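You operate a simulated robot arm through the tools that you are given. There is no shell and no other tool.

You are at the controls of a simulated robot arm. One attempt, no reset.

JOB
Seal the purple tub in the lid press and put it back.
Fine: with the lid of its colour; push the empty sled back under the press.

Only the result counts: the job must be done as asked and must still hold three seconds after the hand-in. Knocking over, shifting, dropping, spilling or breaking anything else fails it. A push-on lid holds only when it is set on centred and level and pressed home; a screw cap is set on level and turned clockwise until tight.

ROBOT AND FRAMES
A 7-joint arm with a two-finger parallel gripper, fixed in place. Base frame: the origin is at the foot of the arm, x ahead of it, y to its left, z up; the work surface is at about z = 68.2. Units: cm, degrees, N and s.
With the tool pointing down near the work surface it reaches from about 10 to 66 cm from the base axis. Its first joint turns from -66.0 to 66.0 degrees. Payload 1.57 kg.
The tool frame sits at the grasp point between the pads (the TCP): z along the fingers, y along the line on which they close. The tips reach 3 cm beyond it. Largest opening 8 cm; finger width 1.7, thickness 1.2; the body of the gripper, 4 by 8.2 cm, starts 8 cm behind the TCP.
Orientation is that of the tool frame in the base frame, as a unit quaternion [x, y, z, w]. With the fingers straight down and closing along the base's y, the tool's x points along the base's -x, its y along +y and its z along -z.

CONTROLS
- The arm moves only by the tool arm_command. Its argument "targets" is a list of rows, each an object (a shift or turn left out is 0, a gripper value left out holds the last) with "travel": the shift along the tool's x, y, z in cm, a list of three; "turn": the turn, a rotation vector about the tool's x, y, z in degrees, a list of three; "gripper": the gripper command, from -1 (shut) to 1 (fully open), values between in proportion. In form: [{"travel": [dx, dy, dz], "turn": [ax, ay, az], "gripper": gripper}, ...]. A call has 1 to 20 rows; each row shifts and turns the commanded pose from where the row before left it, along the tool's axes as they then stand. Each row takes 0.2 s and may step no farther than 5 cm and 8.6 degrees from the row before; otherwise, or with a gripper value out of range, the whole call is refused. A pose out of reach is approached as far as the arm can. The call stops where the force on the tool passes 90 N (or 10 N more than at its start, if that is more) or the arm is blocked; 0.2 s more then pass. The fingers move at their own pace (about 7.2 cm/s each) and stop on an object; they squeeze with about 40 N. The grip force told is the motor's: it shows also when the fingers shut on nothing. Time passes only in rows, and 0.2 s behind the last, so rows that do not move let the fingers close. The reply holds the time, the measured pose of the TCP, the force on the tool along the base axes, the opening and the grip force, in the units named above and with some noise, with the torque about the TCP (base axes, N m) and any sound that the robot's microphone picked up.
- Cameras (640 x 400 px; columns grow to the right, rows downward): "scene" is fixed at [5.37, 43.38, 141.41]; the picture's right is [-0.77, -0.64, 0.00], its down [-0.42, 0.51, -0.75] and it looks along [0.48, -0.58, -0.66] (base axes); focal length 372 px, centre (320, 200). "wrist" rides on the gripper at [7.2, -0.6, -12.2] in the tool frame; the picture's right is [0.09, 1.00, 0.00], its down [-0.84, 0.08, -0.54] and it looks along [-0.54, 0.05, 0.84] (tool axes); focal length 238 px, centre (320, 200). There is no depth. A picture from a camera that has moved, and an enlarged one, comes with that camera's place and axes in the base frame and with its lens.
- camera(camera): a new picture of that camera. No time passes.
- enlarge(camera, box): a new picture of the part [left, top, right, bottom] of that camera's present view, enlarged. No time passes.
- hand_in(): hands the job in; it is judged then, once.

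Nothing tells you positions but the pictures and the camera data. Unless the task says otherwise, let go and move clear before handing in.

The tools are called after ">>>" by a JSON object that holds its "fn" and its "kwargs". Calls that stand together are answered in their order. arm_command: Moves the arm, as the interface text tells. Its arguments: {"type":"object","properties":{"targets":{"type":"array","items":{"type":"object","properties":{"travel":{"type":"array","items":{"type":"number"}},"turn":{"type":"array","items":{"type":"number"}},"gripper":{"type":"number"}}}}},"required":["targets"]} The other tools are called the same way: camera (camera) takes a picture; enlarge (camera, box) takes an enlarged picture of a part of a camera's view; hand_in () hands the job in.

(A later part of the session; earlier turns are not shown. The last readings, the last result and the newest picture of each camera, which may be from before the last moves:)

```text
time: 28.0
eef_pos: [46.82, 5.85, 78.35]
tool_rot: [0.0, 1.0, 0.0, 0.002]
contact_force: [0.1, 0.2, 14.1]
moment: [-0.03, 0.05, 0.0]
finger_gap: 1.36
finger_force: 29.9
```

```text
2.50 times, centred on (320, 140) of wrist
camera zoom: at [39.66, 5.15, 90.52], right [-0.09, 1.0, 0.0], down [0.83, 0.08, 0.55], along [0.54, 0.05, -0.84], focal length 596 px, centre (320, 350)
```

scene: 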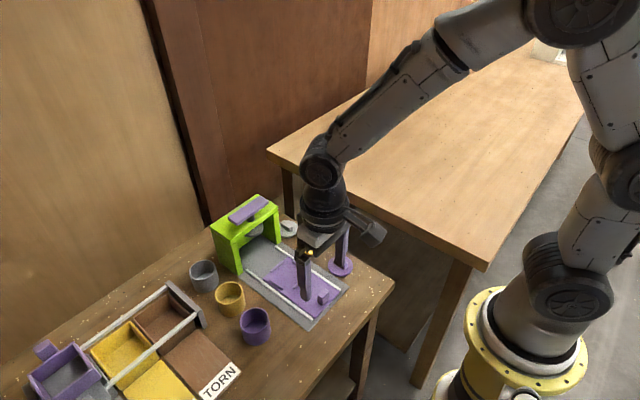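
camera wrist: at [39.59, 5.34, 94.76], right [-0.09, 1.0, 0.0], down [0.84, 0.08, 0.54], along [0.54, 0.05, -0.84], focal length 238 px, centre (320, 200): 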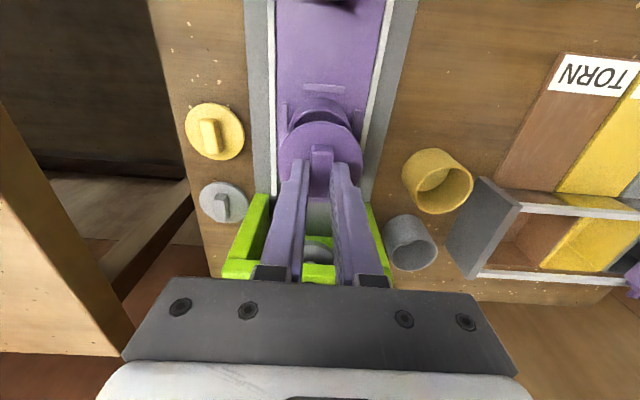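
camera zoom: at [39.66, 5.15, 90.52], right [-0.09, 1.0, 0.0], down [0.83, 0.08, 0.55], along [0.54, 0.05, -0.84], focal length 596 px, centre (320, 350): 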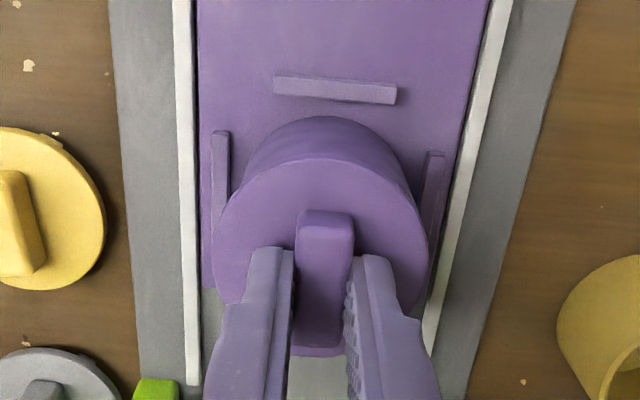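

The lid rests level and centred on the rim. I relax, open a little, and rise away.

>>> {"fn": "arm_command", "kwargs": {"targets": [{"travel": [0, 0, -0.12]}, {}, {"gripper": -0.35}, {}, {}, {"travel": [0, 0, -0.5]}, {"travel": [0, 0, -1.5]}, {"travel": [0, 0, -3]}, {"travel": [0, 0, -3]}, {}]}}

>>> {"fn": "enlarge", "kwargs": {"camera": "scene", "box": [250, 230, 340, 310]}}

>>> {"fn": "camera", "kwargs": {"camera": "wrist"}}

```text
time: 30.2
eef_pos: [46.66, 5.78, 86.42]
tool_rot: [0.001, 1.0, 0.0, 0.0]
contact_force: [-0.5, -0.4, 1.0]
moment: [0.0, -0.03, -0.02]
finger_gap: 2.6
finger_force: 0.1
```

```text
5.00 times, centred on (295, 270) of scene
camera zoom: at [5.37, 43.38, 141.41], right [-0.77, -0.64, 0.0], down [-0.42, 0.51, -0.75], along [0.48, -0.58, -0.66], focal length 1857 px, centre (445, -150)
```

zoom: 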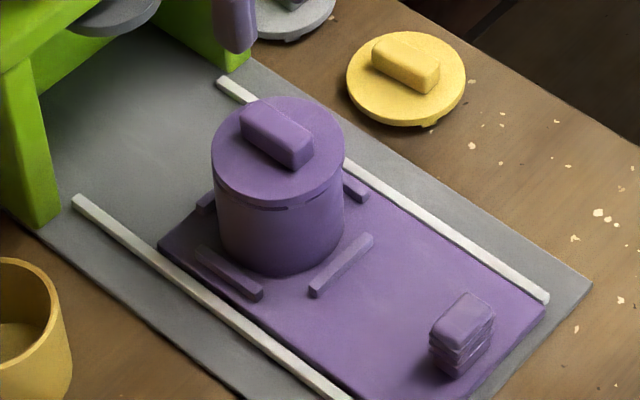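

```text
taken
camera wrist: at [39.57, 5.04, 98.65], right [-0.09, 1.0, 0.0], down [0.84, 0.08, 0.54], along [0.54, 0.05, -0.84], focal length 238 px, centre (320, 200)
```

wrist: 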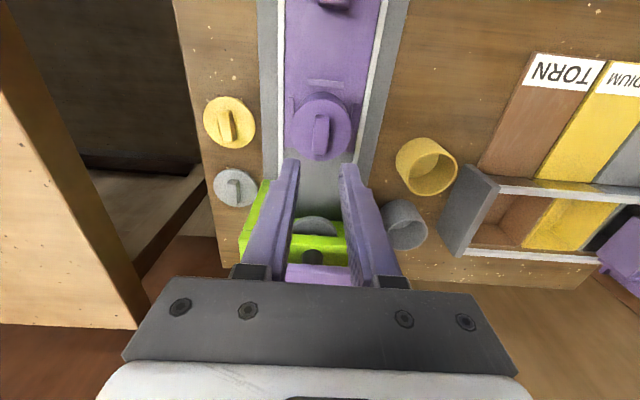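

The lid is on evenly. Next is the sled handle: I move above it to measure it.

>>> {"fn": "arm_command", "kwargs": {"targets": [{"travel": [2.7, 0.03, 0.5]}, {"travel": [2.7, 0.03, 1.5]}, {"travel": [2.7, 0.03, 2]}, {"travel": [2.7, 0.03, 2]}, {}, {}]}}

>>> {"fn": "enlarge", "kwargs": {"camera": "wrist", "box": [240, 60, 400, 180]}}

>>> {"fn": "enlarge", "kwargs": {"camera": "scene", "box": [290, 260, 370, 320]}}

```text
time: 31.6
eef_pos: [35.81, 5.73, 80.31]
tool_rot: [0.0, 1.0, 0.0, 0.001]
contact_force: [0.1, 0.5, -0.5]
moment: [0.0, -0.02, 0.0]
finger_gap: 2.62
finger_force: 0.0
```

```text
3.33 times, centred on (320, 120) of wrist
camera zoom: at [28.71, 5.05, 92.62], right [-0.09, 1.0, 0.0], down [0.84, 0.08, 0.54], along [0.54, 0.05, -0.84], focal length 794 px, centre (320, 467)
```

zoom: 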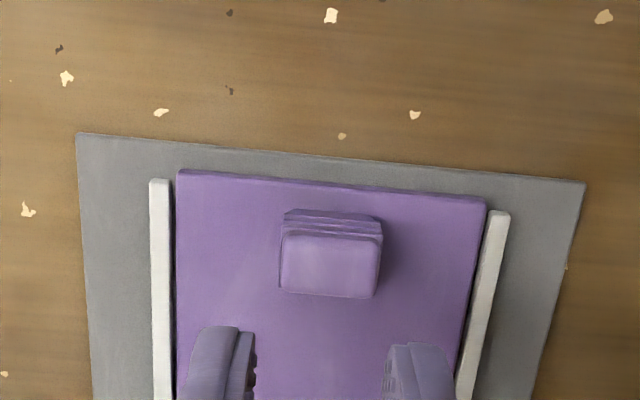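

```text
6.67 times, centred on (330, 290) of scene
camera zoom: at [5.37, 43.38, 141.41], right [-0.77, -0.64, 0.0], down [-0.42, 0.51, -0.75], along [0.48, -0.58, -0.66], focal length 2476 px, centre (253, -400)
```

zoom: 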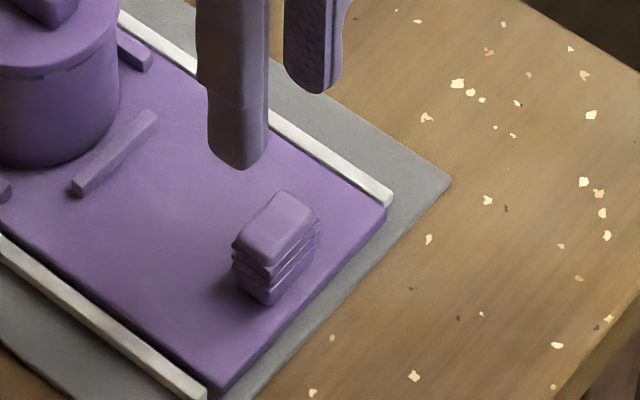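

The handle is at about (35.9, 6.0), 2.7 cm wide in y and about 2 cm tall. I open the fingers, descend astride it and grip it.

>>> {"fn": "arm_command", "kwargs": {"targets": [{"travel": [-0.05, 0.25, 0], "gripper": 0.3}, {"travel": [0, 0, 2]}, {"travel": [0, 0, 2]}, {"travel": [0, 0, 2]}, {"travel": [0, 0, 1.2]}, {}, {}]}}

>>> {"fn": "enlarge", "kwargs": {"camera": "wrist", "box": [240, 80, 400, 240]}}

>>> {"fn": "enlarge", "kwargs": {"camera": "scene", "box": [290, 260, 370, 320]}}

```text
time: 33.2
eef_pos: [35.81, 6.28, 73.18]
tool_rot: [-0.001, 1.0, 0.0, 0.0]
contact_force: [0.8, -0.4, -0.1]
moment: [0.04, -0.01, -0.05]
finger_gap: 5.18
finger_force: 0.1
```

```text
2.50 times, centred on (320, 160) of wrist
camera zoom: at [28.8, 5.6, 85.43], right [-0.09, 1.0, 0.0], down [0.84, 0.08, 0.54], along [0.54, 0.05, -0.84], focal length 596 px, centre (320, 300)
```

zoom: 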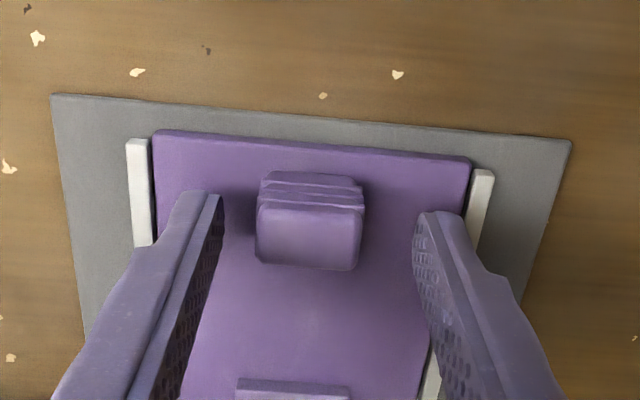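

```text
6.67 times, centred on (330, 290) of scene
camera zoom: at [5.37, 43.38, 141.41], right [-0.77, -0.64, 0.0], down [-0.42, 0.51, -0.75], along [0.48, -0.58, -0.66], focal length 2476 px, centre (253, -400)
```

zoom: 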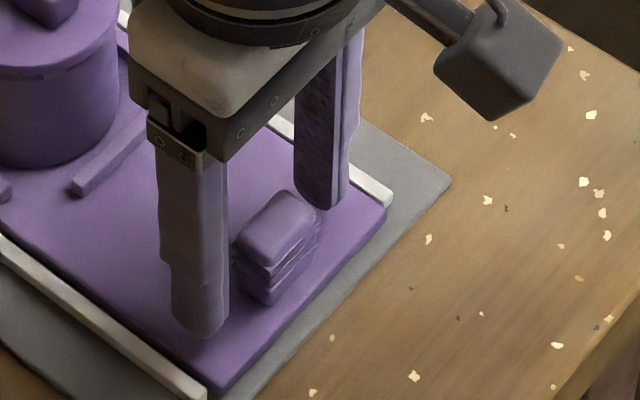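

The gripper is about 0.25 cm to the left of the handle centre; I shift, drop slightly, and grip.

>>> {"fn": "arm_command", "kwargs": {"targets": [{"travel": [0, -0.25, 0]}, {"travel": [0, 0, 0.25]}, {}, {"gripper": -1}, {"gripper": -1}, {"gripper": -1}, {"gripper": -1}]}}

>>> {"fn": "enlarge", "kwargs": {"camera": "wrist", "box": [240, 80, 400, 240]}}

```text
time: 34.8
eef_pos: [35.83, 6.01, 72.93]
tool_rot: [0.0, 1.0, 0.0, 0.001]
contact_force: [0.3, -7.9, -1.6]
moment: [-0.06, -0.28, -0.02]
finger_gap: 2.57
finger_force: 36.6
```

```text
2.50 times, centred on (320, 160) of wrist
camera zoom: at [28.82, 5.29, 85.16], right [-0.09, 1.0, 0.0], down [0.84, 0.08, 0.54], along [0.54, 0.05, -0.84], focal length 596 px, centre (320, 300)
```

zoom: 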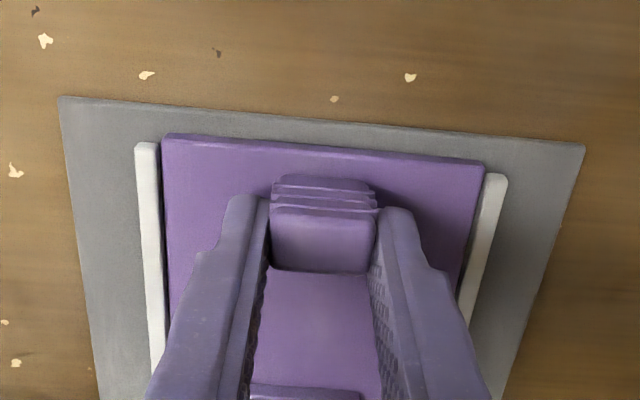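

The handle is held. I push the sled along +x slowly and watch the side force.

>>> {"fn": "arm_command", "kwargs": {"targets": [{"travel": [-0.2, -0.08, 0], "gripper": -1}, {"travel": [-0.4, 0, 0]}, {"travel": [-0.5, 0, 0]}, {"travel": [-0.5, 0, 0]}, {"travel": [-0.4, 0, 0]}, {}]}}

>>> {"fn": "enlarge", "kwargs": {"camera": "scene", "box": [210, 190, 350, 310]}}

```text
time: 36.2
eef_pos: [37.82, 5.95, 72.87]
tool_rot: [-0.001, 1.0, -0.001, 0.0]
contact_force: [-0.8, 5.9, 8.9]
moment: [0.11, 1.04, -0.02]
finger_gap: 2.56
finger_force: 36.8
```

```text
3.33 times, centred on (280, 250) of scene
camera zoom: at [5.36, 43.39, 141.41], right [-0.77, -0.64, 0.0], down [-0.42, 0.51, -0.75], along [0.48, -0.58, -0.66], focal length 1238 px, centre (453, 33)
```

zoom: 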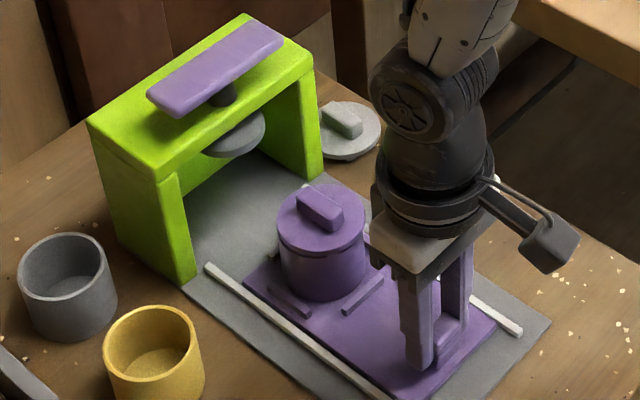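

The sled slides smoothly with only small side forces. I continue in gentle steps toward the press, watching the clearance under the plunger.

>>> {"fn": "arm_command", "kwargs": {"targets": [{"travel": [-0.4, 0.04, -0.05]}, {"travel": [-0.5, 0, 0]}, {"travel": [-0.5, 0, 0]}, {"travel": [-0.5, 0, 0]}, {"travel": [-0.5, 0, 0]}, {"travel": [-0.4, 0, 0]}, {}]}}

>>> {"fn": "enlarge", "kwargs": {"camera": "scene", "box": [210, 190, 350, 310]}}

>>> {"fn": "camera", "kwargs": {"camera": "wrist"}}

```text
time: 37.8
eef_pos: [40.65, 5.98, 72.87]
tool_rot: [0.0, 1.0, -0.001, 0.0]
contact_force: [-0.3, -8.0, -2.5]
moment: [-0.1, -0.08, 0.01]
finger_gap: 2.53
finger_force: 36.8
```

```text
3.33 times, centred on (280, 250) of scene
camera zoom: at [5.37, 43.36, 141.42], right [-0.77, -0.64, 0.0], down [-0.42, 0.51, -0.75], along [0.48, -0.58, -0.66], focal length 1238 px, centre (453, 33)
```

zoom: 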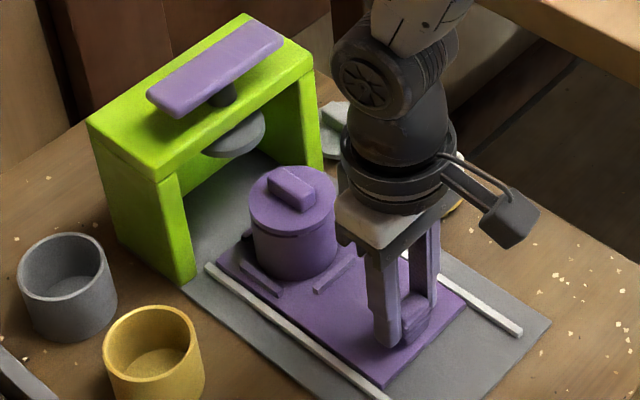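

```text
taken
camera wrist: at [33.69, 5.29, 85.16], right [-0.09, 1.0, 0.0], down [0.84, 0.08, 0.54], along [0.54, 0.05, -0.84], focal length 238 px, centre (320, 200)
```

wrist: 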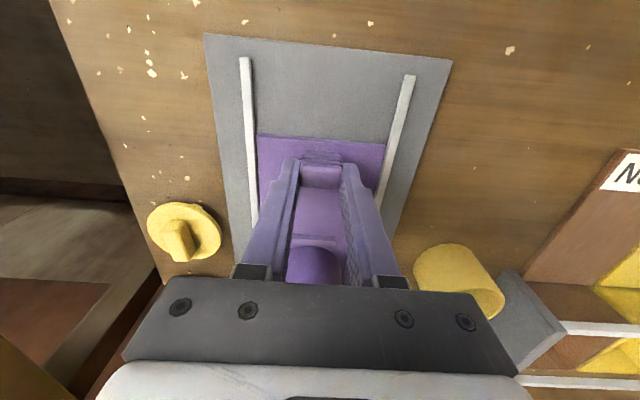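

>>> {"fn": "arm_command", "kwargs": {"targets": [{"travel": [-0.4, -0.03, 0.03]}, {"travel": [-0.5, 0, 0]}, {"travel": [-0.5, 0, 0]}, {"travel": [-0.5, 0, 0]}, {"travel": [-0.5, 0, 0]}, {"travel": [-0.3, 0, 0]}, {}]}}

>>> {"fn": "enlarge", "kwargs": {"camera": "scene", "box": [210, 190, 310, 290]}}

```text
time: 39.4
eef_pos: [43.31, 5.92, 72.81]
tool_rot: [0.0, 1.0, -0.001, 0.0]
contact_force: [-0.9, -6.1, -2.2]
moment: [-0.1, 0.46, 0.04]
finger_gap: 2.54
finger_force: 37.3
```

```text
4.00 times, centred on (260, 240) of scene
camera zoom: at [5.37, 43.37, 141.42], right [-0.77, -0.64, 0.0], down [-0.42, 0.51, -0.75], along [0.48, -0.58, -0.66], focal length 1486 px, centre (560, 40)
```

zoom: 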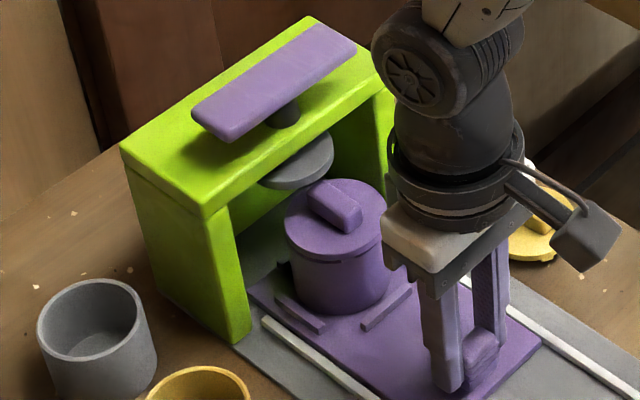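

>>> {"fn": "arm_command", "kwargs": {"targets": [{"travel": [-0.3, -0.03, 0]}, {"travel": [-0.4, 0, 0]}, {"travel": [-0.4, 0, 0]}, {"travel": [-0.4, 0, 0]}, {}]}}

>>> {"fn": "enlarge", "kwargs": {"camera": "scene", "box": [210, 190, 310, 290]}}

```text
time: 40.6
eef_pos: [45.05, 6.04, 72.83]
tool_rot: [-0.001, 1.0, 0.001, -0.001]
contact_force: [-0.6, 16.6, -11.5]
moment: [0.32, 0.41, -0.02]
finger_gap: 2.52
finger_force: 37.4
```

```text
4.00 times, centred on (260, 240) of scene
camera zoom: at [5.38, 43.41, 141.4], right [-0.77, -0.64, 0.0], down [-0.42, 0.51, -0.75], along [0.48, -0.58, -0.66], focal length 1486 px, centre (560, 40)
```

zoom: 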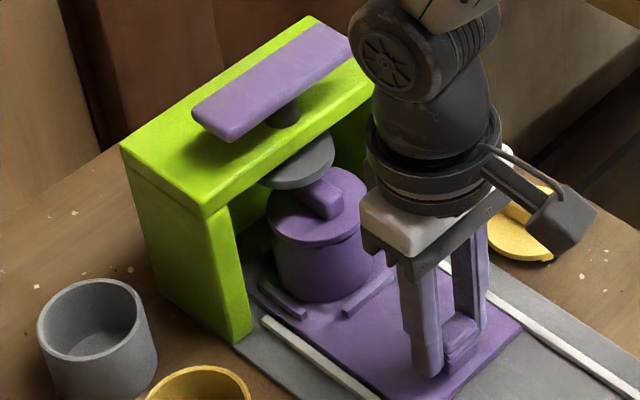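

Side force has grown a little; I correct y and z slightly and push the last stretch until the sled meets its stop.

>>> {"fn": "arm_command", "kwargs": {"targets": [{"travel": [0, 0.07, 0.06]}, {"travel": [-0.3, 0, 0]}, {"travel": [-0.3, 0, 0]}, {"travel": [-0.3, 0, 0]}, {"travel": [-0.2, 0, 0]}, {}]}}

>>> {"fn": "enlarge", "kwargs": {"camera": "scene", "box": [210, 190, 310, 290]}}

```text
time: 42.0
eef_pos: [46.1, 5.96, 72.85]
tool_rot: [0.0, 1.0, 0.0, 0.002]
contact_force: [0.0, 7.9, 6.2]
moment: [0.17, 0.89, 0.03]
finger_gap: 2.58
finger_force: 37.2
```

```text
4.00 times, centred on (260, 240) of scene
camera zoom: at [5.36, 43.39, 141.41], right [-0.77, -0.64, 0.0], down [-0.42, 0.51, -0.75], along [0.48, -0.58, -0.66], focal length 1486 px, centre (560, 40)
```

zoom: 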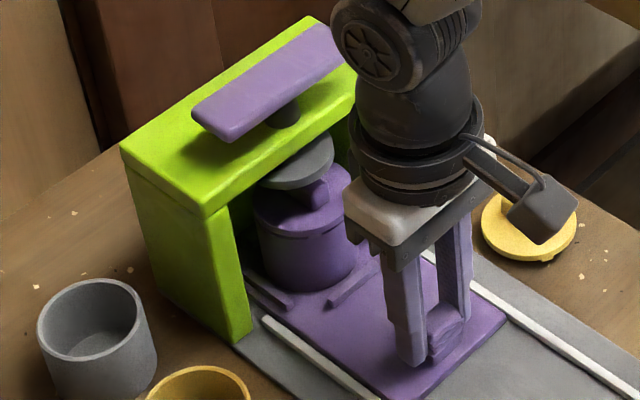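

>>> {"fn": "arm_command", "kwargs": {"targets": [{"travel": [-0.2, 0.02, -0.03]}, {"travel": [-0.2, 0, 0]}, {"travel": [-0.2, 0, 0]}, {}]}}

>>> {"fn": "enlarge", "kwargs": {"camera": "scene", "box": [210, 190, 310, 290]}}

>>> {"fn": "camera", "kwargs": {"camera": "wrist"}}

```text
time: 43.0
eef_pos: [46.81, 6.06, 72.92]
tool_rot: [0.0, 1.0, 0.0, 0.002]
contact_force: [0.8, -0.6, 11.5]
moment: [0.02, 0.03, 0.04]
finger_gap: 2.57
finger_force: 36.3
```

```text
4.00 times, centred on (260, 240) of scene
camera zoom: at [5.35, 43.37, 141.41], right [-0.77, -0.64, 0.0], down [-0.42, 0.51, -0.75], along [0.48, -0.58, -0.66], focal length 1486 px, centre (560, 40)
```

zoom: 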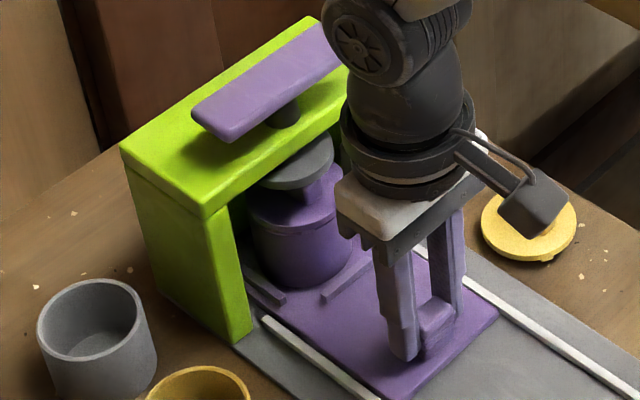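

```text
taken
camera wrist: at [39.68, 5.29, 85.14], right [-0.09, 1.0, 0.0], down [0.84, 0.08, 0.54], along [0.54, 0.05, -0.84], focal length 238 px, centre (320, 200)
```

wrist: 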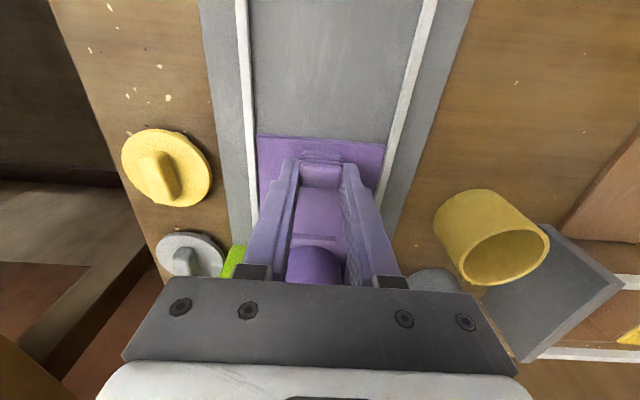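

The tub looks to be right below the plunger now. I nudge a touch further to feel whether there's an end stop.

>>> {"fn": "arm_command", "kwargs": {"targets": [{"travel": [-0.15, 0, -0.06]}, {}]}}

>>> {"fn": "enlarge", "kwargs": {"camera": "scene", "box": [230, 200, 290, 270]}}

```text
time: 43.6
eef_pos: [46.81, 5.96, 72.95]
tool_rot: [0.0, 1.0, 0.0, 0.001]
contact_force: [-0.1, -3.8, 4.1]
moment: [-0.01, -1.19, -0.01]
finger_gap: 2.57
finger_force: 36.9
```

```text
5.71 times, centred on (260, 235) of scene
camera zoom: at [5.36, 43.37, 141.41], right [-0.77, -0.64, 0.0], down [-0.42, 0.51, -0.75], along [0.48, -0.58, -0.66], focal length 2123 px, centre (663, 0)
```

zoom: 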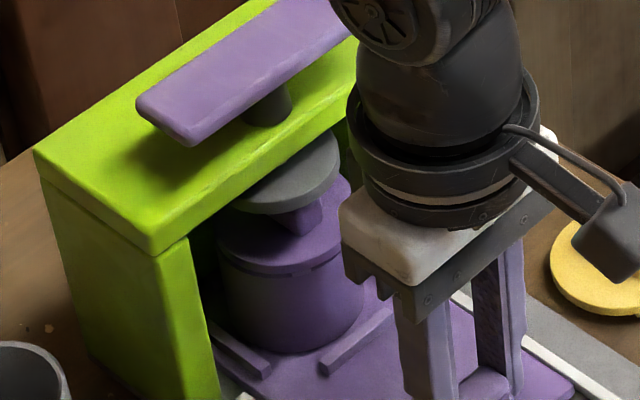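

>>> {"fn": "arm_command", "kwargs": {"targets": [{"travel": [-0.15, 0.02, 0]}, {"travel": [-0.15, 0, 0]}, {}]}}

>>> {"fn": "enlarge", "kwargs": {"camera": "scene", "box": [230, 200, 290, 270]}}

```text
time: 44.4
eef_pos: [46.92, 5.94, 73.03]
tool_rot: [0.0, 1.0, 0.0, -0.003]
contact_force: [-11.1, -6.2, 16.7]
moment: [-0.06, 0.49, 0.01]
finger_gap: 2.59
finger_force: 36.5
```

```text
5.71 times, centred on (260, 235) of scene
camera zoom: at [5.32, 43.36, 141.42], right [-0.77, -0.64, 0.0], down [-0.42, 0.51, -0.75], along [0.48, -0.58, -0.66], focal length 2123 px, centre (663, 0)
```

zoom: 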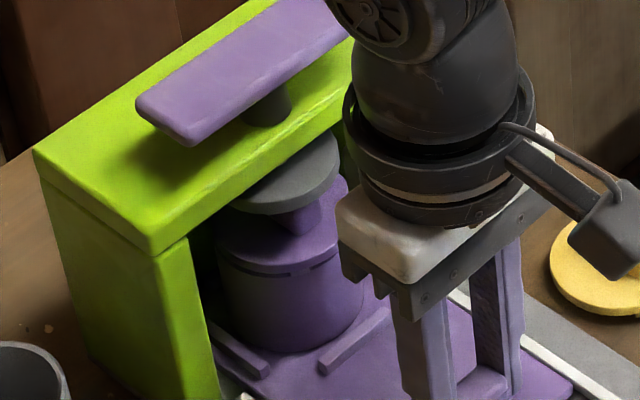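

A back force of 11 N shows the sled has reached its end stop (x≈46.9). I relieve the push, release the handle and rise.

>>> {"fn": "arm_command", "kwargs": {"targets": [{"travel": [0.25, 0, -0.05]}, {}, {"gripper": 0.2}, {"gripper": 0.2}, {"gripper": 0.2}, {"travel": [0.2, 0, -1.5]}, {"travel": [0.5, 0, -3]}, {"travel": [0.5, 0, -3]}, {"travel": [0, 0, -4]}, {"travel": [0, 0, -4]}, {}]}}

>>> {"fn": "enlarge", "kwargs": {"camera": "scene", "box": [210, 180, 330, 290]}}

>>> {"fn": "camera", "kwargs": {"camera": "wrist"}}

```text
time: 46.8
eef_pos: [45.61, 6.14, 88.54]
tool_rot: [-0.001, 1.0, -0.001, 0.0]
contact_force: [0.3, -0.5, -0.7]
moment: [0.02, -0.03, -0.02]
finger_gap: 4.82
finger_force: 0.1
```

```text
3.64 times, centred on (270, 235) of scene
camera zoom: at [5.37, 43.38, 141.41], right [-0.77, -0.64, 0.0], down [-0.42, 0.51, -0.75], along [0.48, -0.58, -0.66], focal length 1351 px, centre (502, 73)
```

zoom: 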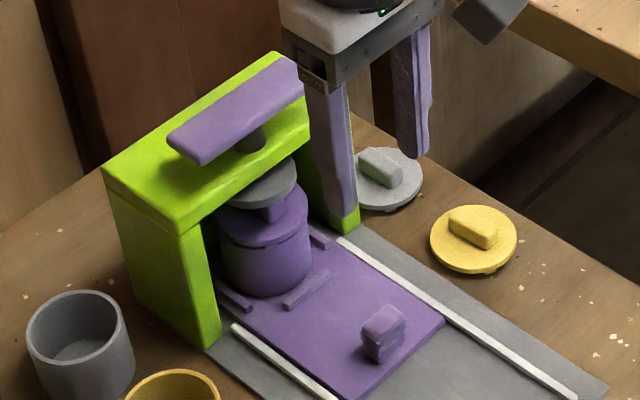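

```text
taken
camera wrist: at [38.55, 5.4, 100.88], right [-0.09, 1.0, 0.0], down [0.84, 0.08, 0.54], along [0.54, 0.05, -0.84], focal length 238 px, centre (320, 200)
```

wrist: 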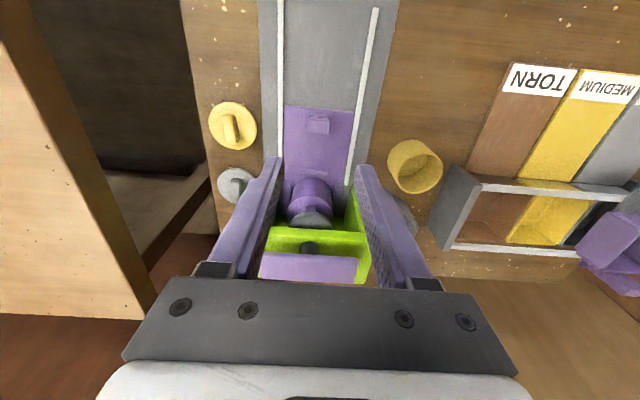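

The sled is in place under the press. I close the fingers, rise and move over the lever bar.

>>> {"fn": "arm_command", "kwargs": {"targets": [{"travel": [0, 0, -2.5], "gripper": -1}, {"travel": [-3, -0.03, -1], "gripper": -1}, {"travel": [-3, 0, 0]}, {"travel": [-3, 0, 0]}, {"travel": [-3, 0, 0]}, {}, {}]}}

>>> {"fn": "camera", "kwargs": {"camera": "wrist"}}

>>> {"fn": "enlarge", "kwargs": {"camera": "scene", "box": [200, 130, 340, 270]}}

```text
time: 48.4
eef_pos: [57.76, 6.26, 91.92]
tool_rot: [0.0, 1.0, -0.001, 0.0]
contact_force: [-0.2, -0.3, -0.4]
moment: [0.0, -0.02, 0.02]
finger_gap: 0.0
finger_force: 21.1
```

```text
taken
camera wrist: at [50.71, 5.46, 104.2], right [-0.09, 1.0, 0.0], down [0.84, 0.08, 0.54], along [0.54, 0.05, -0.84], focal length 238 px, centre (320, 200)
```

wrist: 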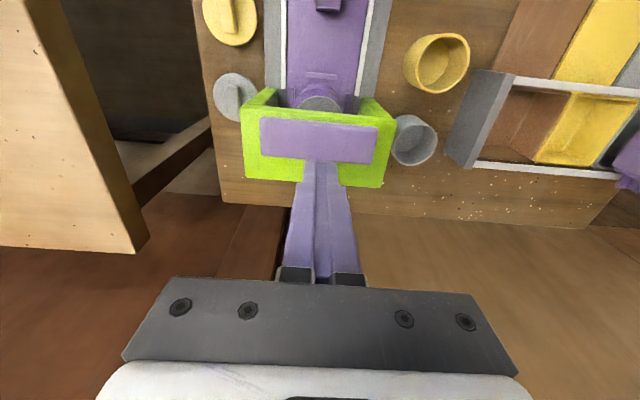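

```text
2.86 times, centred on (270, 200) of scene
camera zoom: at [5.37, 43.38, 141.41], right [-0.77, -0.64, 0.0], down [-0.42, 0.51, -0.75], along [0.48, -0.58, -0.66], focal length 1061 px, centre (463, 200)
```

zoom: 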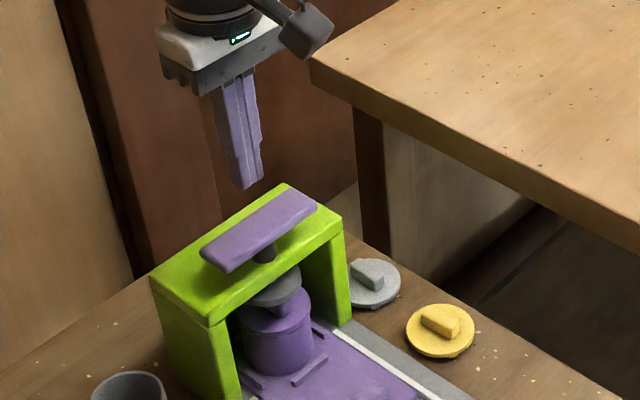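

The fingertips are nearly above the lever bar's centre (57.6, 6.0). I correct slightly and come down to contact.

>>> {"fn": "arm_command", "kwargs": {"targets": [{"travel": [0.1, -0.25, 1.5]}, {"travel": [0, 0, 1.5]}, {"travel": [0, 0, 1]}, {"travel": [0, 0, 0.5]}, {}]}}

>>> {"fn": "camera", "kwargs": {"camera": "wrist"}}

>>> {"fn": "enlarge", "kwargs": {"camera": "scene", "box": [210, 180, 290, 260]}}

```text
time: 49.6
eef_pos: [57.5, 5.82, 87.25]
tool_rot: [0.0, 1.0, 0.0, 0.0]
contact_force: [0.0, 0.4, 1.2]
moment: [-0.01, 0.02, -0.02]
finger_gap: 0.0
finger_force: 21.3
```

```text
taken
camera wrist: at [50.43, 5.06, 99.67], right [-0.09, 1.0, 0.0], down [0.84, 0.08, 0.54], along [0.54, 0.05, -0.84], focal length 238 px, centre (320, 200)
```

wrist: 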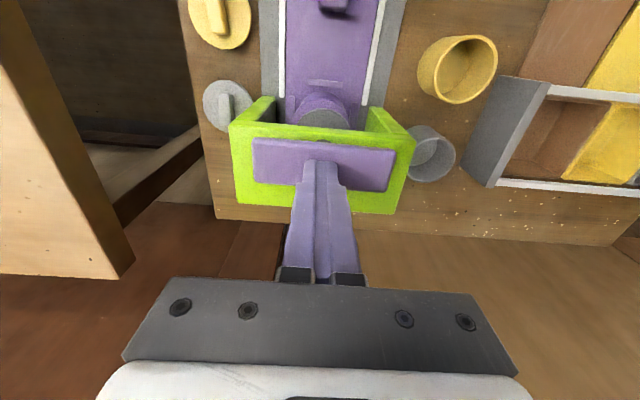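

```text
5.00 times, centred on (250, 220) of scene
camera zoom: at [5.37, 43.38, 141.41], right [-0.77, -0.64, 0.0], down [-0.42, 0.51, -0.75], along [0.48, -0.58, -0.66], focal length 1857 px, centre (670, 100)
```

zoom: 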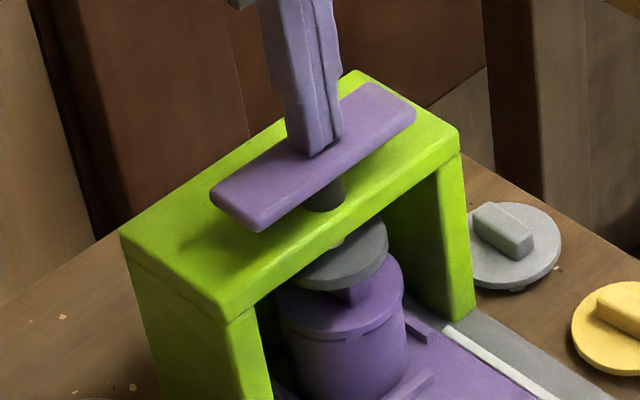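

The tips are at the lever's centre, just above it. I press down step by step.

>>> {"fn": "arm_command", "kwargs": {"targets": [{"travel": [0, 0, 0.25]}, {"travel": [0, 0, 0.25]}, {"travel": [0, 0, 0.25]}, {}]}}

>>> {"fn": "enlarge", "kwargs": {"camera": "scene", "box": [210, 180, 290, 260]}}

```text
time: 50.6
eef_pos: [57.5, 5.71, 86.69]
tool_rot: [-0.001, 1.0, 0.0, 0.001]
contact_force: [-0.8, 1.8, 0.4]
moment: [0.04, 0.0, 0.02]
finger_gap: 0.01
finger_force: 21.4
```

```text
5.00 times, centred on (250, 220) of scene
camera zoom: at [5.36, 43.38, 141.41], right [-0.77, -0.64, 0.0], down [-0.42, 0.51, -0.75], along [0.48, -0.58, -0.66], focal length 1857 px, centre (670, 100)
```

zoom: 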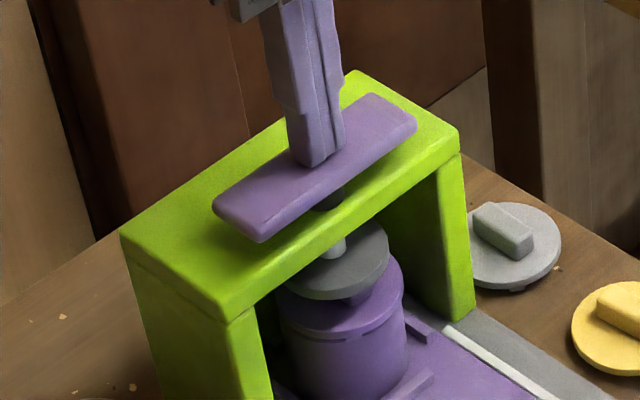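

The plunger is coming down freely. I keep pressing.

>>> {"fn": "arm_command", "kwargs": {"targets": [{"travel": [0, 0.05, 0.2]}, {"travel": [0, 0, 0.2]}, {"travel": [0, 0, 0.2]}, {}]}}

>>> {"fn": "enlarge", "kwargs": {"camera": "scene", "box": [210, 180, 290, 260]}}

```text
time: 51.6
eef_pos: [57.65, 5.73, 86.14]
tool_rot: [0.0, 1.0, 0.0, 0.001]
contact_force: [0.8, 1.0, 2.8]
moment: [0.01, 0.03, -0.03]
finger_gap: 0.0
finger_force: 21.5
```

```text
5.00 times, centred on (250, 220) of scene
camera zoom: at [5.36, 43.38, 141.41], right [-0.77, -0.64, 0.0], down [-0.42, 0.51, -0.75], along [0.48, -0.58, -0.66], focal length 1857 px, centre (670, 100)
```

zoom: 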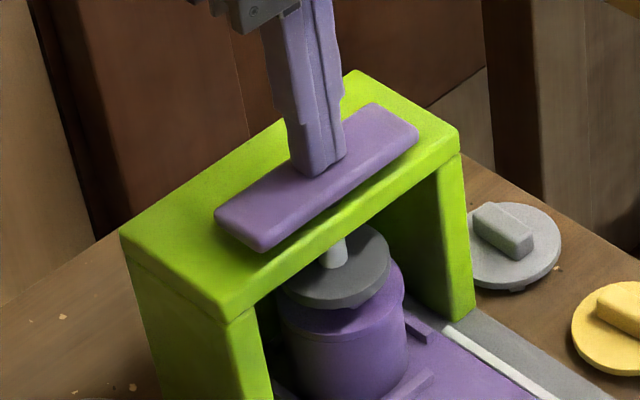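

>>> {"fn": "arm_command", "kwargs": {"targets": [{"travel": [0, 0, 0.15]}, {"travel": [0, 0, 0.15]}, {"travel": [0, 0, 0.15]}, {}]}}

>>> {"fn": "enlarge", "kwargs": {"camera": "scene", "box": [210, 180, 290, 260]}}

```text
time: 52.6
eef_pos: [57.56, 5.78, 86.09]
tool_rot: [0.001, 1.0, -0.001, 0.002]
contact_force: [-13.5, -6.4, 30.8]
moment: [-0.21, 0.49, 0.07]
finger_gap: 0.0
finger_force: 21.3
```

```text
5.00 times, centred on (250, 220) of scene
camera zoom: at [5.28, 43.36, 141.42], right [-0.77, -0.64, 0.0], down [-0.42, 0.51, -0.75], along [0.48, -0.58, -0.66], focal length 1857 px, centre (670, 100)
```

zoom: 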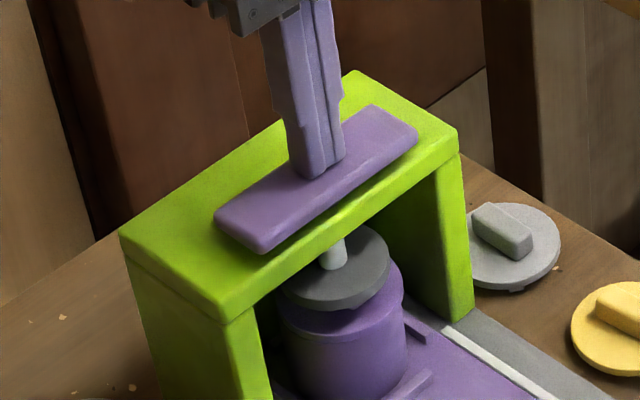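

The plunger is on the lid (31 N). I increase the force and listen for the snap.

>>> {"fn": "arm_command", "kwargs": {"targets": [{"travel": [0.08, -0.03, 0.15]}, {"travel": [0, 0, 0.15]}, {"travel": [0, 0, 0.15]}, {}]}}

>>> {"fn": "enlarge", "kwargs": {"camera": "scene", "box": [210, 180, 290, 260]}}

```text
time: 53.6
eef_pos: [57.59, 5.87, 85.98]
tool_rot: [0.0, 1.0, 0.001, 0.005]
contact_force: [-16.3, -10.0, 44.4]
moment: [-0.28, 0.76, 0.02]
finger_gap: 0.0
finger_force: 21.6
```

```text
5.00 times, centred on (250, 220) of scene
camera zoom: at [5.25, 43.35, 141.43], right [-0.77, -0.64, 0.0], down [-0.42, 0.51, -0.75], along [0.48, -0.58, -0.66], focal length 1857 px, centre (670, 100)
```

zoom: 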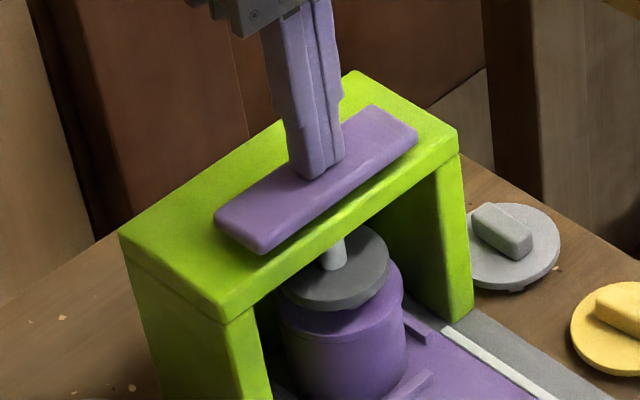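

>>> {"fn": "arm_command", "kwargs": {"targets": [{"travel": [0.08, -0.03, 0.15]}, {"travel": [0.03, 0, 0.15]}, {"travel": [0.03, 0, 0.15]}, {"travel": [0.03, 0, 0.15]}, {}]}}

>>> {"fn": "enlarge", "kwargs": {"camera": "scene", "box": [210, 180, 290, 260]}}

```text
time: 54.8
eef_pos: [57.63, 5.78, 85.94]
tool_rot: [0.0, 1.0, 0.0, 0.009]
contact_force: [-22.3, -8.5, 63.6]
moment: [-0.3, 1.17, 0.06]
finger_gap: 0.01
finger_force: 21.3
```

```text
5.00 times, centred on (250, 220) of scene
camera zoom: at [5.2, 43.35, 141.43], right [-0.77, -0.64, 0.0], down [-0.42, 0.51, -0.75], along [0.48, -0.58, -0.66], focal length 1857 px, centre (670, 100)
```

zoom: 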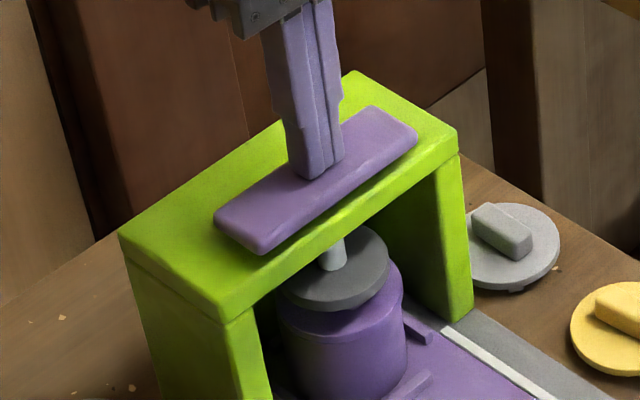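

>>> {"fn": "arm_command", "kwargs": {"targets": [{"travel": [0.15, -0.08, 0.1]}, {"travel": [0.1, 0, 0.15]}, {"travel": [0.05, 0, 0.15]}, {}]}}

>>> {"fn": "enlarge", "kwargs": {"camera": "scene", "box": [225, 200, 285, 260]}}

```text
time: 55.8
eef_pos: [57.53, 5.75, 85.93]
tool_rot: [0.0, 1.0, 0.002, 0.015]
contact_force: [-23.0, 1.4, 74.2]
moment: [0.03, 1.27, -0.05]
finger_gap: 0.01
finger_force: 21.1
```

```text
6.67 times, centred on (255, 230) of scene
camera zoom: at [5.18, 43.37, 141.42], right [-0.77, -0.64, 0.0], down [-0.42, 0.51, -0.75], along [0.48, -0.58, -0.66], focal length 2476 px, centre (753, 0)
```

zoom: 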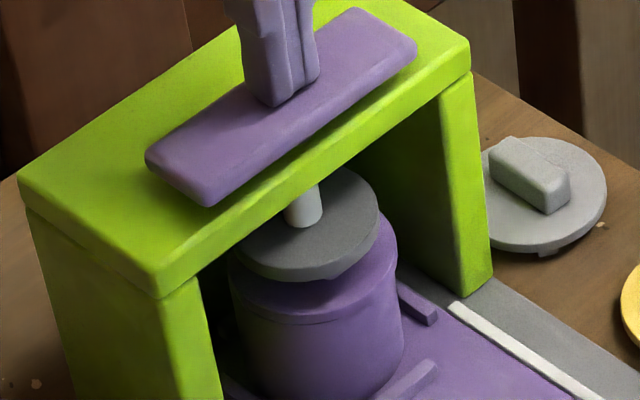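

>>> {"fn": "arm_command", "kwargs": {"targets": [{"travel": [0.1, 0, 0.15]}, {"travel": [0.05, 0, 0.15]}, {}, {}]}}

>>> {"fn": "enlarge", "kwargs": {"camera": "scene", "box": [235, 215, 285, 255]}}

```text
time: 56.8
eef_pos: [57.54, 5.74, 85.92]
tool_rot: [0.0, 1.0, 0.002, 0.016]
contact_force: [-27.2, 5.2, 83.6]
moment: [0.14, 1.45, -0.06]
finger_gap: 0.0
finger_force: 21.5
```

```text
10.00 times, centred on (260, 235) of scene
camera zoom: at [5.15, 43.37, 141.42], right [-0.77, -0.64, 0.0], down [-0.42, 0.51, -0.75], along [0.48, -0.58, -0.66], focal length 3715 px, centre (920, -150)
```

zoom: 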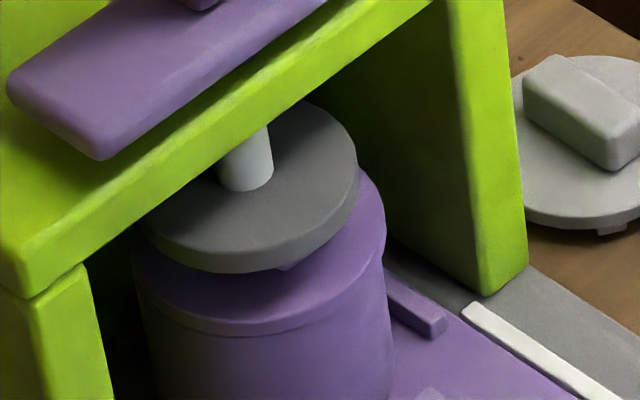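

The seam between lid and tub is now closed, and the travel has gone stiff at 84 N. I release the lever slowly and inspect.

>>> {"fn": "arm_command", "kwargs": {"targets": [{"travel": [-0.1, 0.03, -0.3]}, {"travel": [-0.15, 0.03, -0.3]}, {"travel": [-0.15, 0.03, -0.3]}, {"travel": [-0.1, 0, -0.4]}, {"travel": [-0.1, 0, -0.5]}, {"travel": [0, 0, -1]}, {"travel": [0, 0, -2]}, {"travel": [0, 0, -2]}, {}, {}]}}

>>> {"fn": "enlarge", "kwargs": {"camera": "scene", "box": [235, 205, 295, 255]}}

>>> {"fn": "camera", "kwargs": {"camera": "scene"}}

```text
time: 59.0
eef_pos: [57.39, 5.78, 90.6]
tool_rot: [0.0, 1.0, -0.001, 0.0]
contact_force: [0.2, 0.3, 0.7]
moment: [0.01, 0.0, -0.01]
finger_gap: 0.0
finger_force: 21.3
```

```text
8.00 times, centred on (265, 230) of scene
camera zoom: at [5.37, 43.38, 141.41], right [-0.77, -0.64, 0.0], down [-0.42, 0.51, -0.75], along [0.48, -0.58, -0.66], focal length 2972 px, centre (760, -40)
```

zoom: 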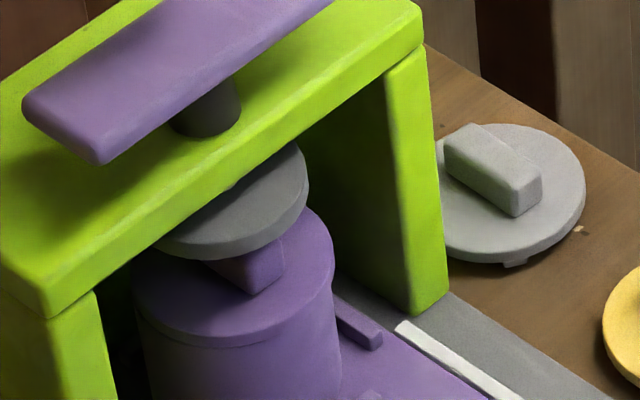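

```text
taken
```

scene: 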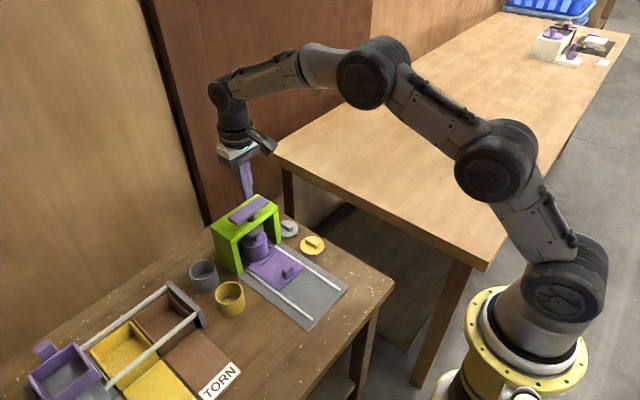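

The lever is back up and the lid sits flush. Now I return to the sled handle to pull it out.

>>> {"fn": "arm_command", "kwargs": {"targets": [{"travel": [3, 0.05, 0]}, {"travel": [3, 0.05, 0], "gripper": 0.3}, {"travel": [3, 0.05, 0]}, {"travel": [1.6, 0.05, 1]}, {"travel": [0, 0, 3]}, {"travel": [0, 0, 3]}, {"travel": [0, 0, 3]}, {}, {}]}}

>>> {"fn": "enlarge", "kwargs": {"camera": "wrist", "box": [240, 60, 400, 200]}}

```text
time: 61.0
eef_pos: [46.95, 6.0, 80.64]
tool_rot: [0.0, 1.0, 0.0, 0.0]
contact_force: [0.9, 0.2, -0.3]
moment: [0.01, 0.01, 0.01]
finger_gap: 5.16
finger_force: 0.1
```

```text
2.86 times, centred on (320, 130) of wrist
camera zoom: at [39.81, 5.3, 93.0], right [-0.09, 1.0, 0.0], down [0.84, 0.08, 0.54], along [0.54, 0.05, -0.84], focal length 681 px, centre (320, 400)
```

zoom: 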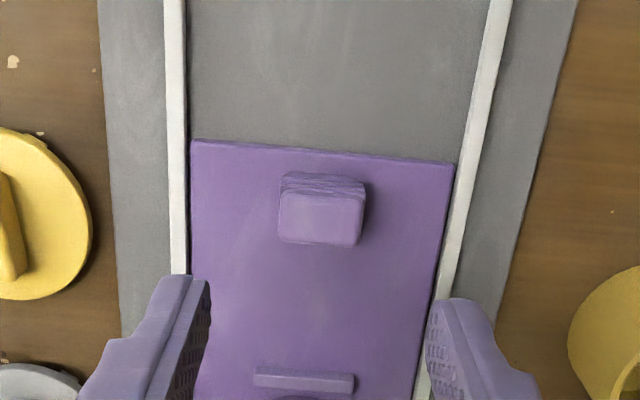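

>>> {"fn": "arm_command", "kwargs": {"targets": [{"travel": [0.1, -0.05, 2]}, {"travel": [0, 0, 2]}, {"travel": [0, 0, 2]}, {"travel": [0, 0, 1.7]}, {}, {}, {"gripper": -1}, {"gripper": -1}, {"gripper": -1}, {"gripper": -1}]}}

>>> {"fn": "enlarge", "kwargs": {"camera": "scene", "box": [220, 200, 320, 290]}}

```text
time: 63.2
eef_pos: [46.76, 6.13, 73.01]
tool_rot: [0.0, 1.0, 0.0, 0.0]
contact_force: [0.0, 6.9, -2.2]
moment: [0.14, -0.22, -0.02]
finger_gap: 2.56
finger_force: 36.5
```

```text
4.44 times, centred on (270, 245) of scene
camera zoom: at [5.37, 43.39, 141.41], right [-0.77, -0.64, 0.0], down [-0.42, 0.51, -0.75], along [0.48, -0.58, -0.66], focal length 1651 px, centre (542, 0)
```

zoom: 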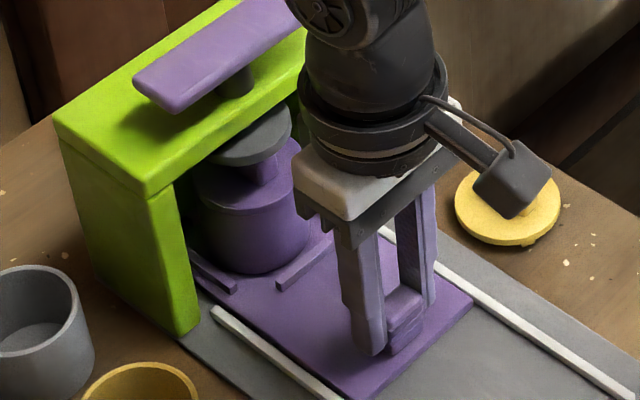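

The handle is gripped again. I pull the sled back along -x slowly.

>>> {"fn": "arm_command", "kwargs": {"targets": [{"travel": [0.2, 0.04, 0], "gripper": -1}, {"travel": [0.4, 0, 0]}, {"travel": [0.5, 0, 0]}, {"travel": [0.5, 0, 0]}, {"travel": [0.5, 0, 0]}, {"travel": [0.5, 0, 0]}, {"travel": [0.4, 0, 0]}, {}]}}

```text
time: 65.0
eef_pos: [43.75, 5.99, 73.02]
tool_rot: [0.0, 1.0, 0.0, 0.0]
contact_force: [-0.2, 7.3, -4.8]
moment: [0.15, -0.22, -0.01]
finger_gap: 2.57
finger_force: 37.4
```

>>> {"fn": "arm_command", "kwargs": {"targets": [{"travel": [0.4, 0.04, 0.03]}, {"travel": [0.5, 0, 0]}, {"travel": [0.5, 0, 0]}, {"travel": [0.5, 0, 0]}, {"travel": [0.5, 0, 0]}, {"travel": [0.5, 0, 0]}, {"travel": [0.4, 0, 0]}, {}]}}

>>> {"fn": "enlarge", "kwargs": {"camera": "scene", "box": [220, 200, 340, 310]}}

```text
time: 66.8
eef_pos: [40.51, 6.06, 72.92]
tool_rot: [0.0, 1.0, 0.0, 0.002]
contact_force: [-0.8, 4.7, 9.5]
moment: [0.05, 0.39, -0.05]
finger_gap: 2.55
finger_force: 36.9
```

```text
3.64 times, centred on (280, 255) of scene
camera zoom: at [5.36, 43.38, 141.41], right [-0.77, -0.64, 0.0], down [-0.42, 0.51, -0.75], along [0.48, -0.58, -0.66], focal length 1351 px, centre (466, 0)
```

zoom: 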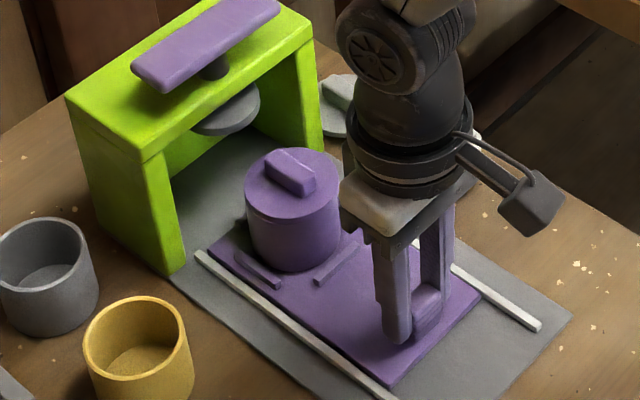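

>>> {"fn": "arm_command", "kwargs": {"targets": [{"travel": [0.4, 0.03, -0.04]}, {"travel": [0.5, 0, 0]}, {"travel": [0.5, 0, 0]}, {"travel": [0.5, 0, 0]}, {"travel": [0.5, 0, 0]}, {"travel": [0.5, 0, 0]}, {"travel": [0.5, 0, 0]}, {"travel": [0.5, 0, 0]}, {"travel": [0.3, 0, 0]}, {}]}}

>>> {"fn": "enlarge", "kwargs": {"camera": "scene", "box": [220, 200, 360, 330]}}

```text
time: 69.0
eef_pos: [36.01, 5.98, 73.05]
tool_rot: [0.0, 1.0, 0.0, 0.0]
contact_force: [-0.6, -13.8, -0.1]
moment: [-0.23, -0.4, -0.01]
finger_gap: 2.58
finger_force: 36.6
```

```text
3.08 times, centred on (290, 265) of scene
camera zoom: at [5.37, 43.35, 141.42], right [-0.77, -0.64, 0.0], down [-0.42, 0.51, -0.75], along [0.48, -0.58, -0.66], focal length 1143 px, centre (412, 0)
```

zoom: 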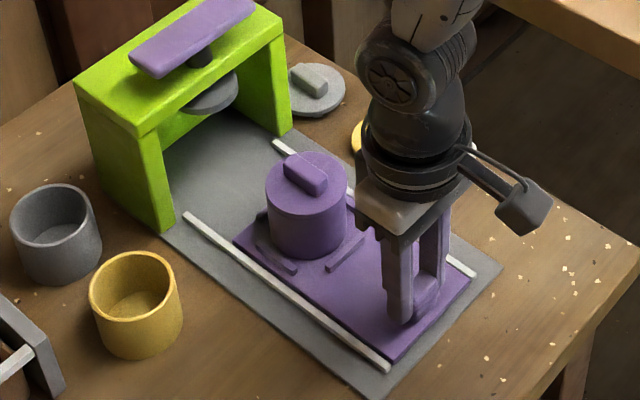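

The sled is back out with the sealed tub on it. I release the handle and rise to look at the tub from above.

>>> {"fn": "arm_command", "kwargs": {"targets": [{"travel": [0, -0.06, 0]}, {"gripper": 0.3}, {"gripper": 0.3}, {"gripper": 0.3}, {"travel": [0, 0, -2]}, {"travel": [0, 0, -3]}, {"travel": [0, 0, -4], "gripper": 1}, {"travel": [-3.6, 0, -3]}, {"travel": [-3.6, 0, 0]}, {"travel": [-3.6, 0, 0]}, {}, {}]}}

>>> {"fn": "enlarge", "kwargs": {"camera": "wrist", "box": [240, 60, 400, 180]}}

>>> {"fn": "enlarge", "kwargs": {"camera": "scene", "box": [250, 230, 330, 290]}}

```text
time: 71.6
eef_pos: [46.93, 6.02, 84.98]
tool_rot: [-0.001, 1.0, -0.001, 0.0]
contact_force: [0.6, 0.8, 0.1]
moment: [0.02, 0.03, 0.01]
finger_gap: 7.98
finger_force: 0.0
```

```text
3.33 times, centred on (320, 120) of wrist
camera zoom: at [39.9, 5.26, 97.26], right [-0.09, 1.0, 0.0], down [0.84, 0.08, 0.54], along [0.54, 0.05, -0.84], focal length 794 px, centre (320, 467)
```

zoom: 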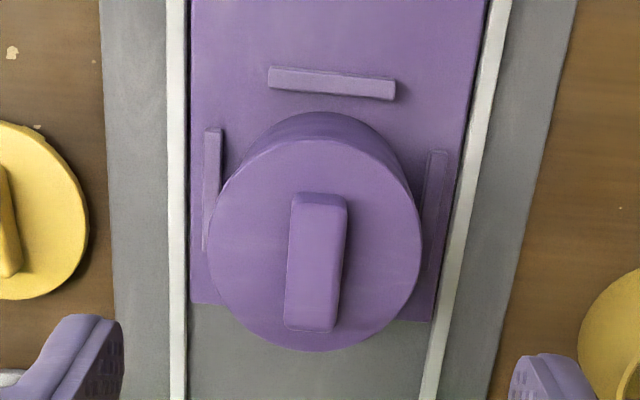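

```text
6.67 times, centred on (290, 260) of scene
camera zoom: at [5.37, 43.38, 141.41], right [-0.77, -0.64, 0.0], down [-0.42, 0.51, -0.75], along [0.48, -0.58, -0.66], focal length 2476 px, centre (520, -200)
```

zoom: 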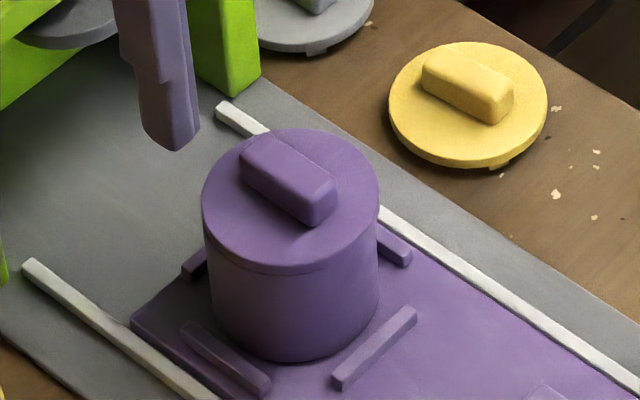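

The lid is flush all round. The tub is at about (47.0, 5.8), so I correct y and descend to grip the tub with the fingers spanning lid edge and wall.

>>> {"fn": "arm_command", "kwargs": {"targets": [{"travel": [-0.05, -0.22, 2.5]}, {"travel": [0, 0, 2.5]}, {"travel": [0, 0, 2.5]}, {"travel": [0, 0, 2]}, {"travel": [0, 0, 1.4]}, {}, {}]}}

>>> {"fn": "enlarge", "kwargs": {"camera": "wrist", "box": [240, 80, 400, 240]}}

```text
time: 73.2
eef_pos: [47.12, 5.97, 73.95]
tool_rot: [-0.001, 1.0, -0.001, -0.001]
contact_force: [0.1, 0.0, 0.7]
moment: [-0.01, 0.0, -0.03]
finger_gap: 7.99
finger_force: 0.0
```

```text
2.50 times, centred on (320, 160) of wrist
camera zoom: at [40.04, 5.17, 86.25], right [-0.09, 1.0, 0.0], down [0.84, 0.08, 0.54], along [0.54, 0.05, -0.84], focal length 596 px, centre (320, 300)
```

zoom: 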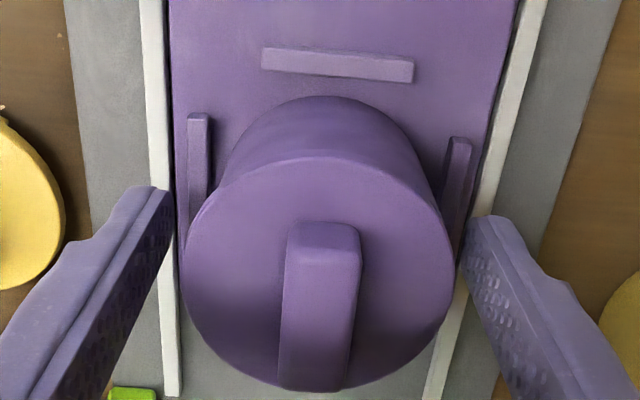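

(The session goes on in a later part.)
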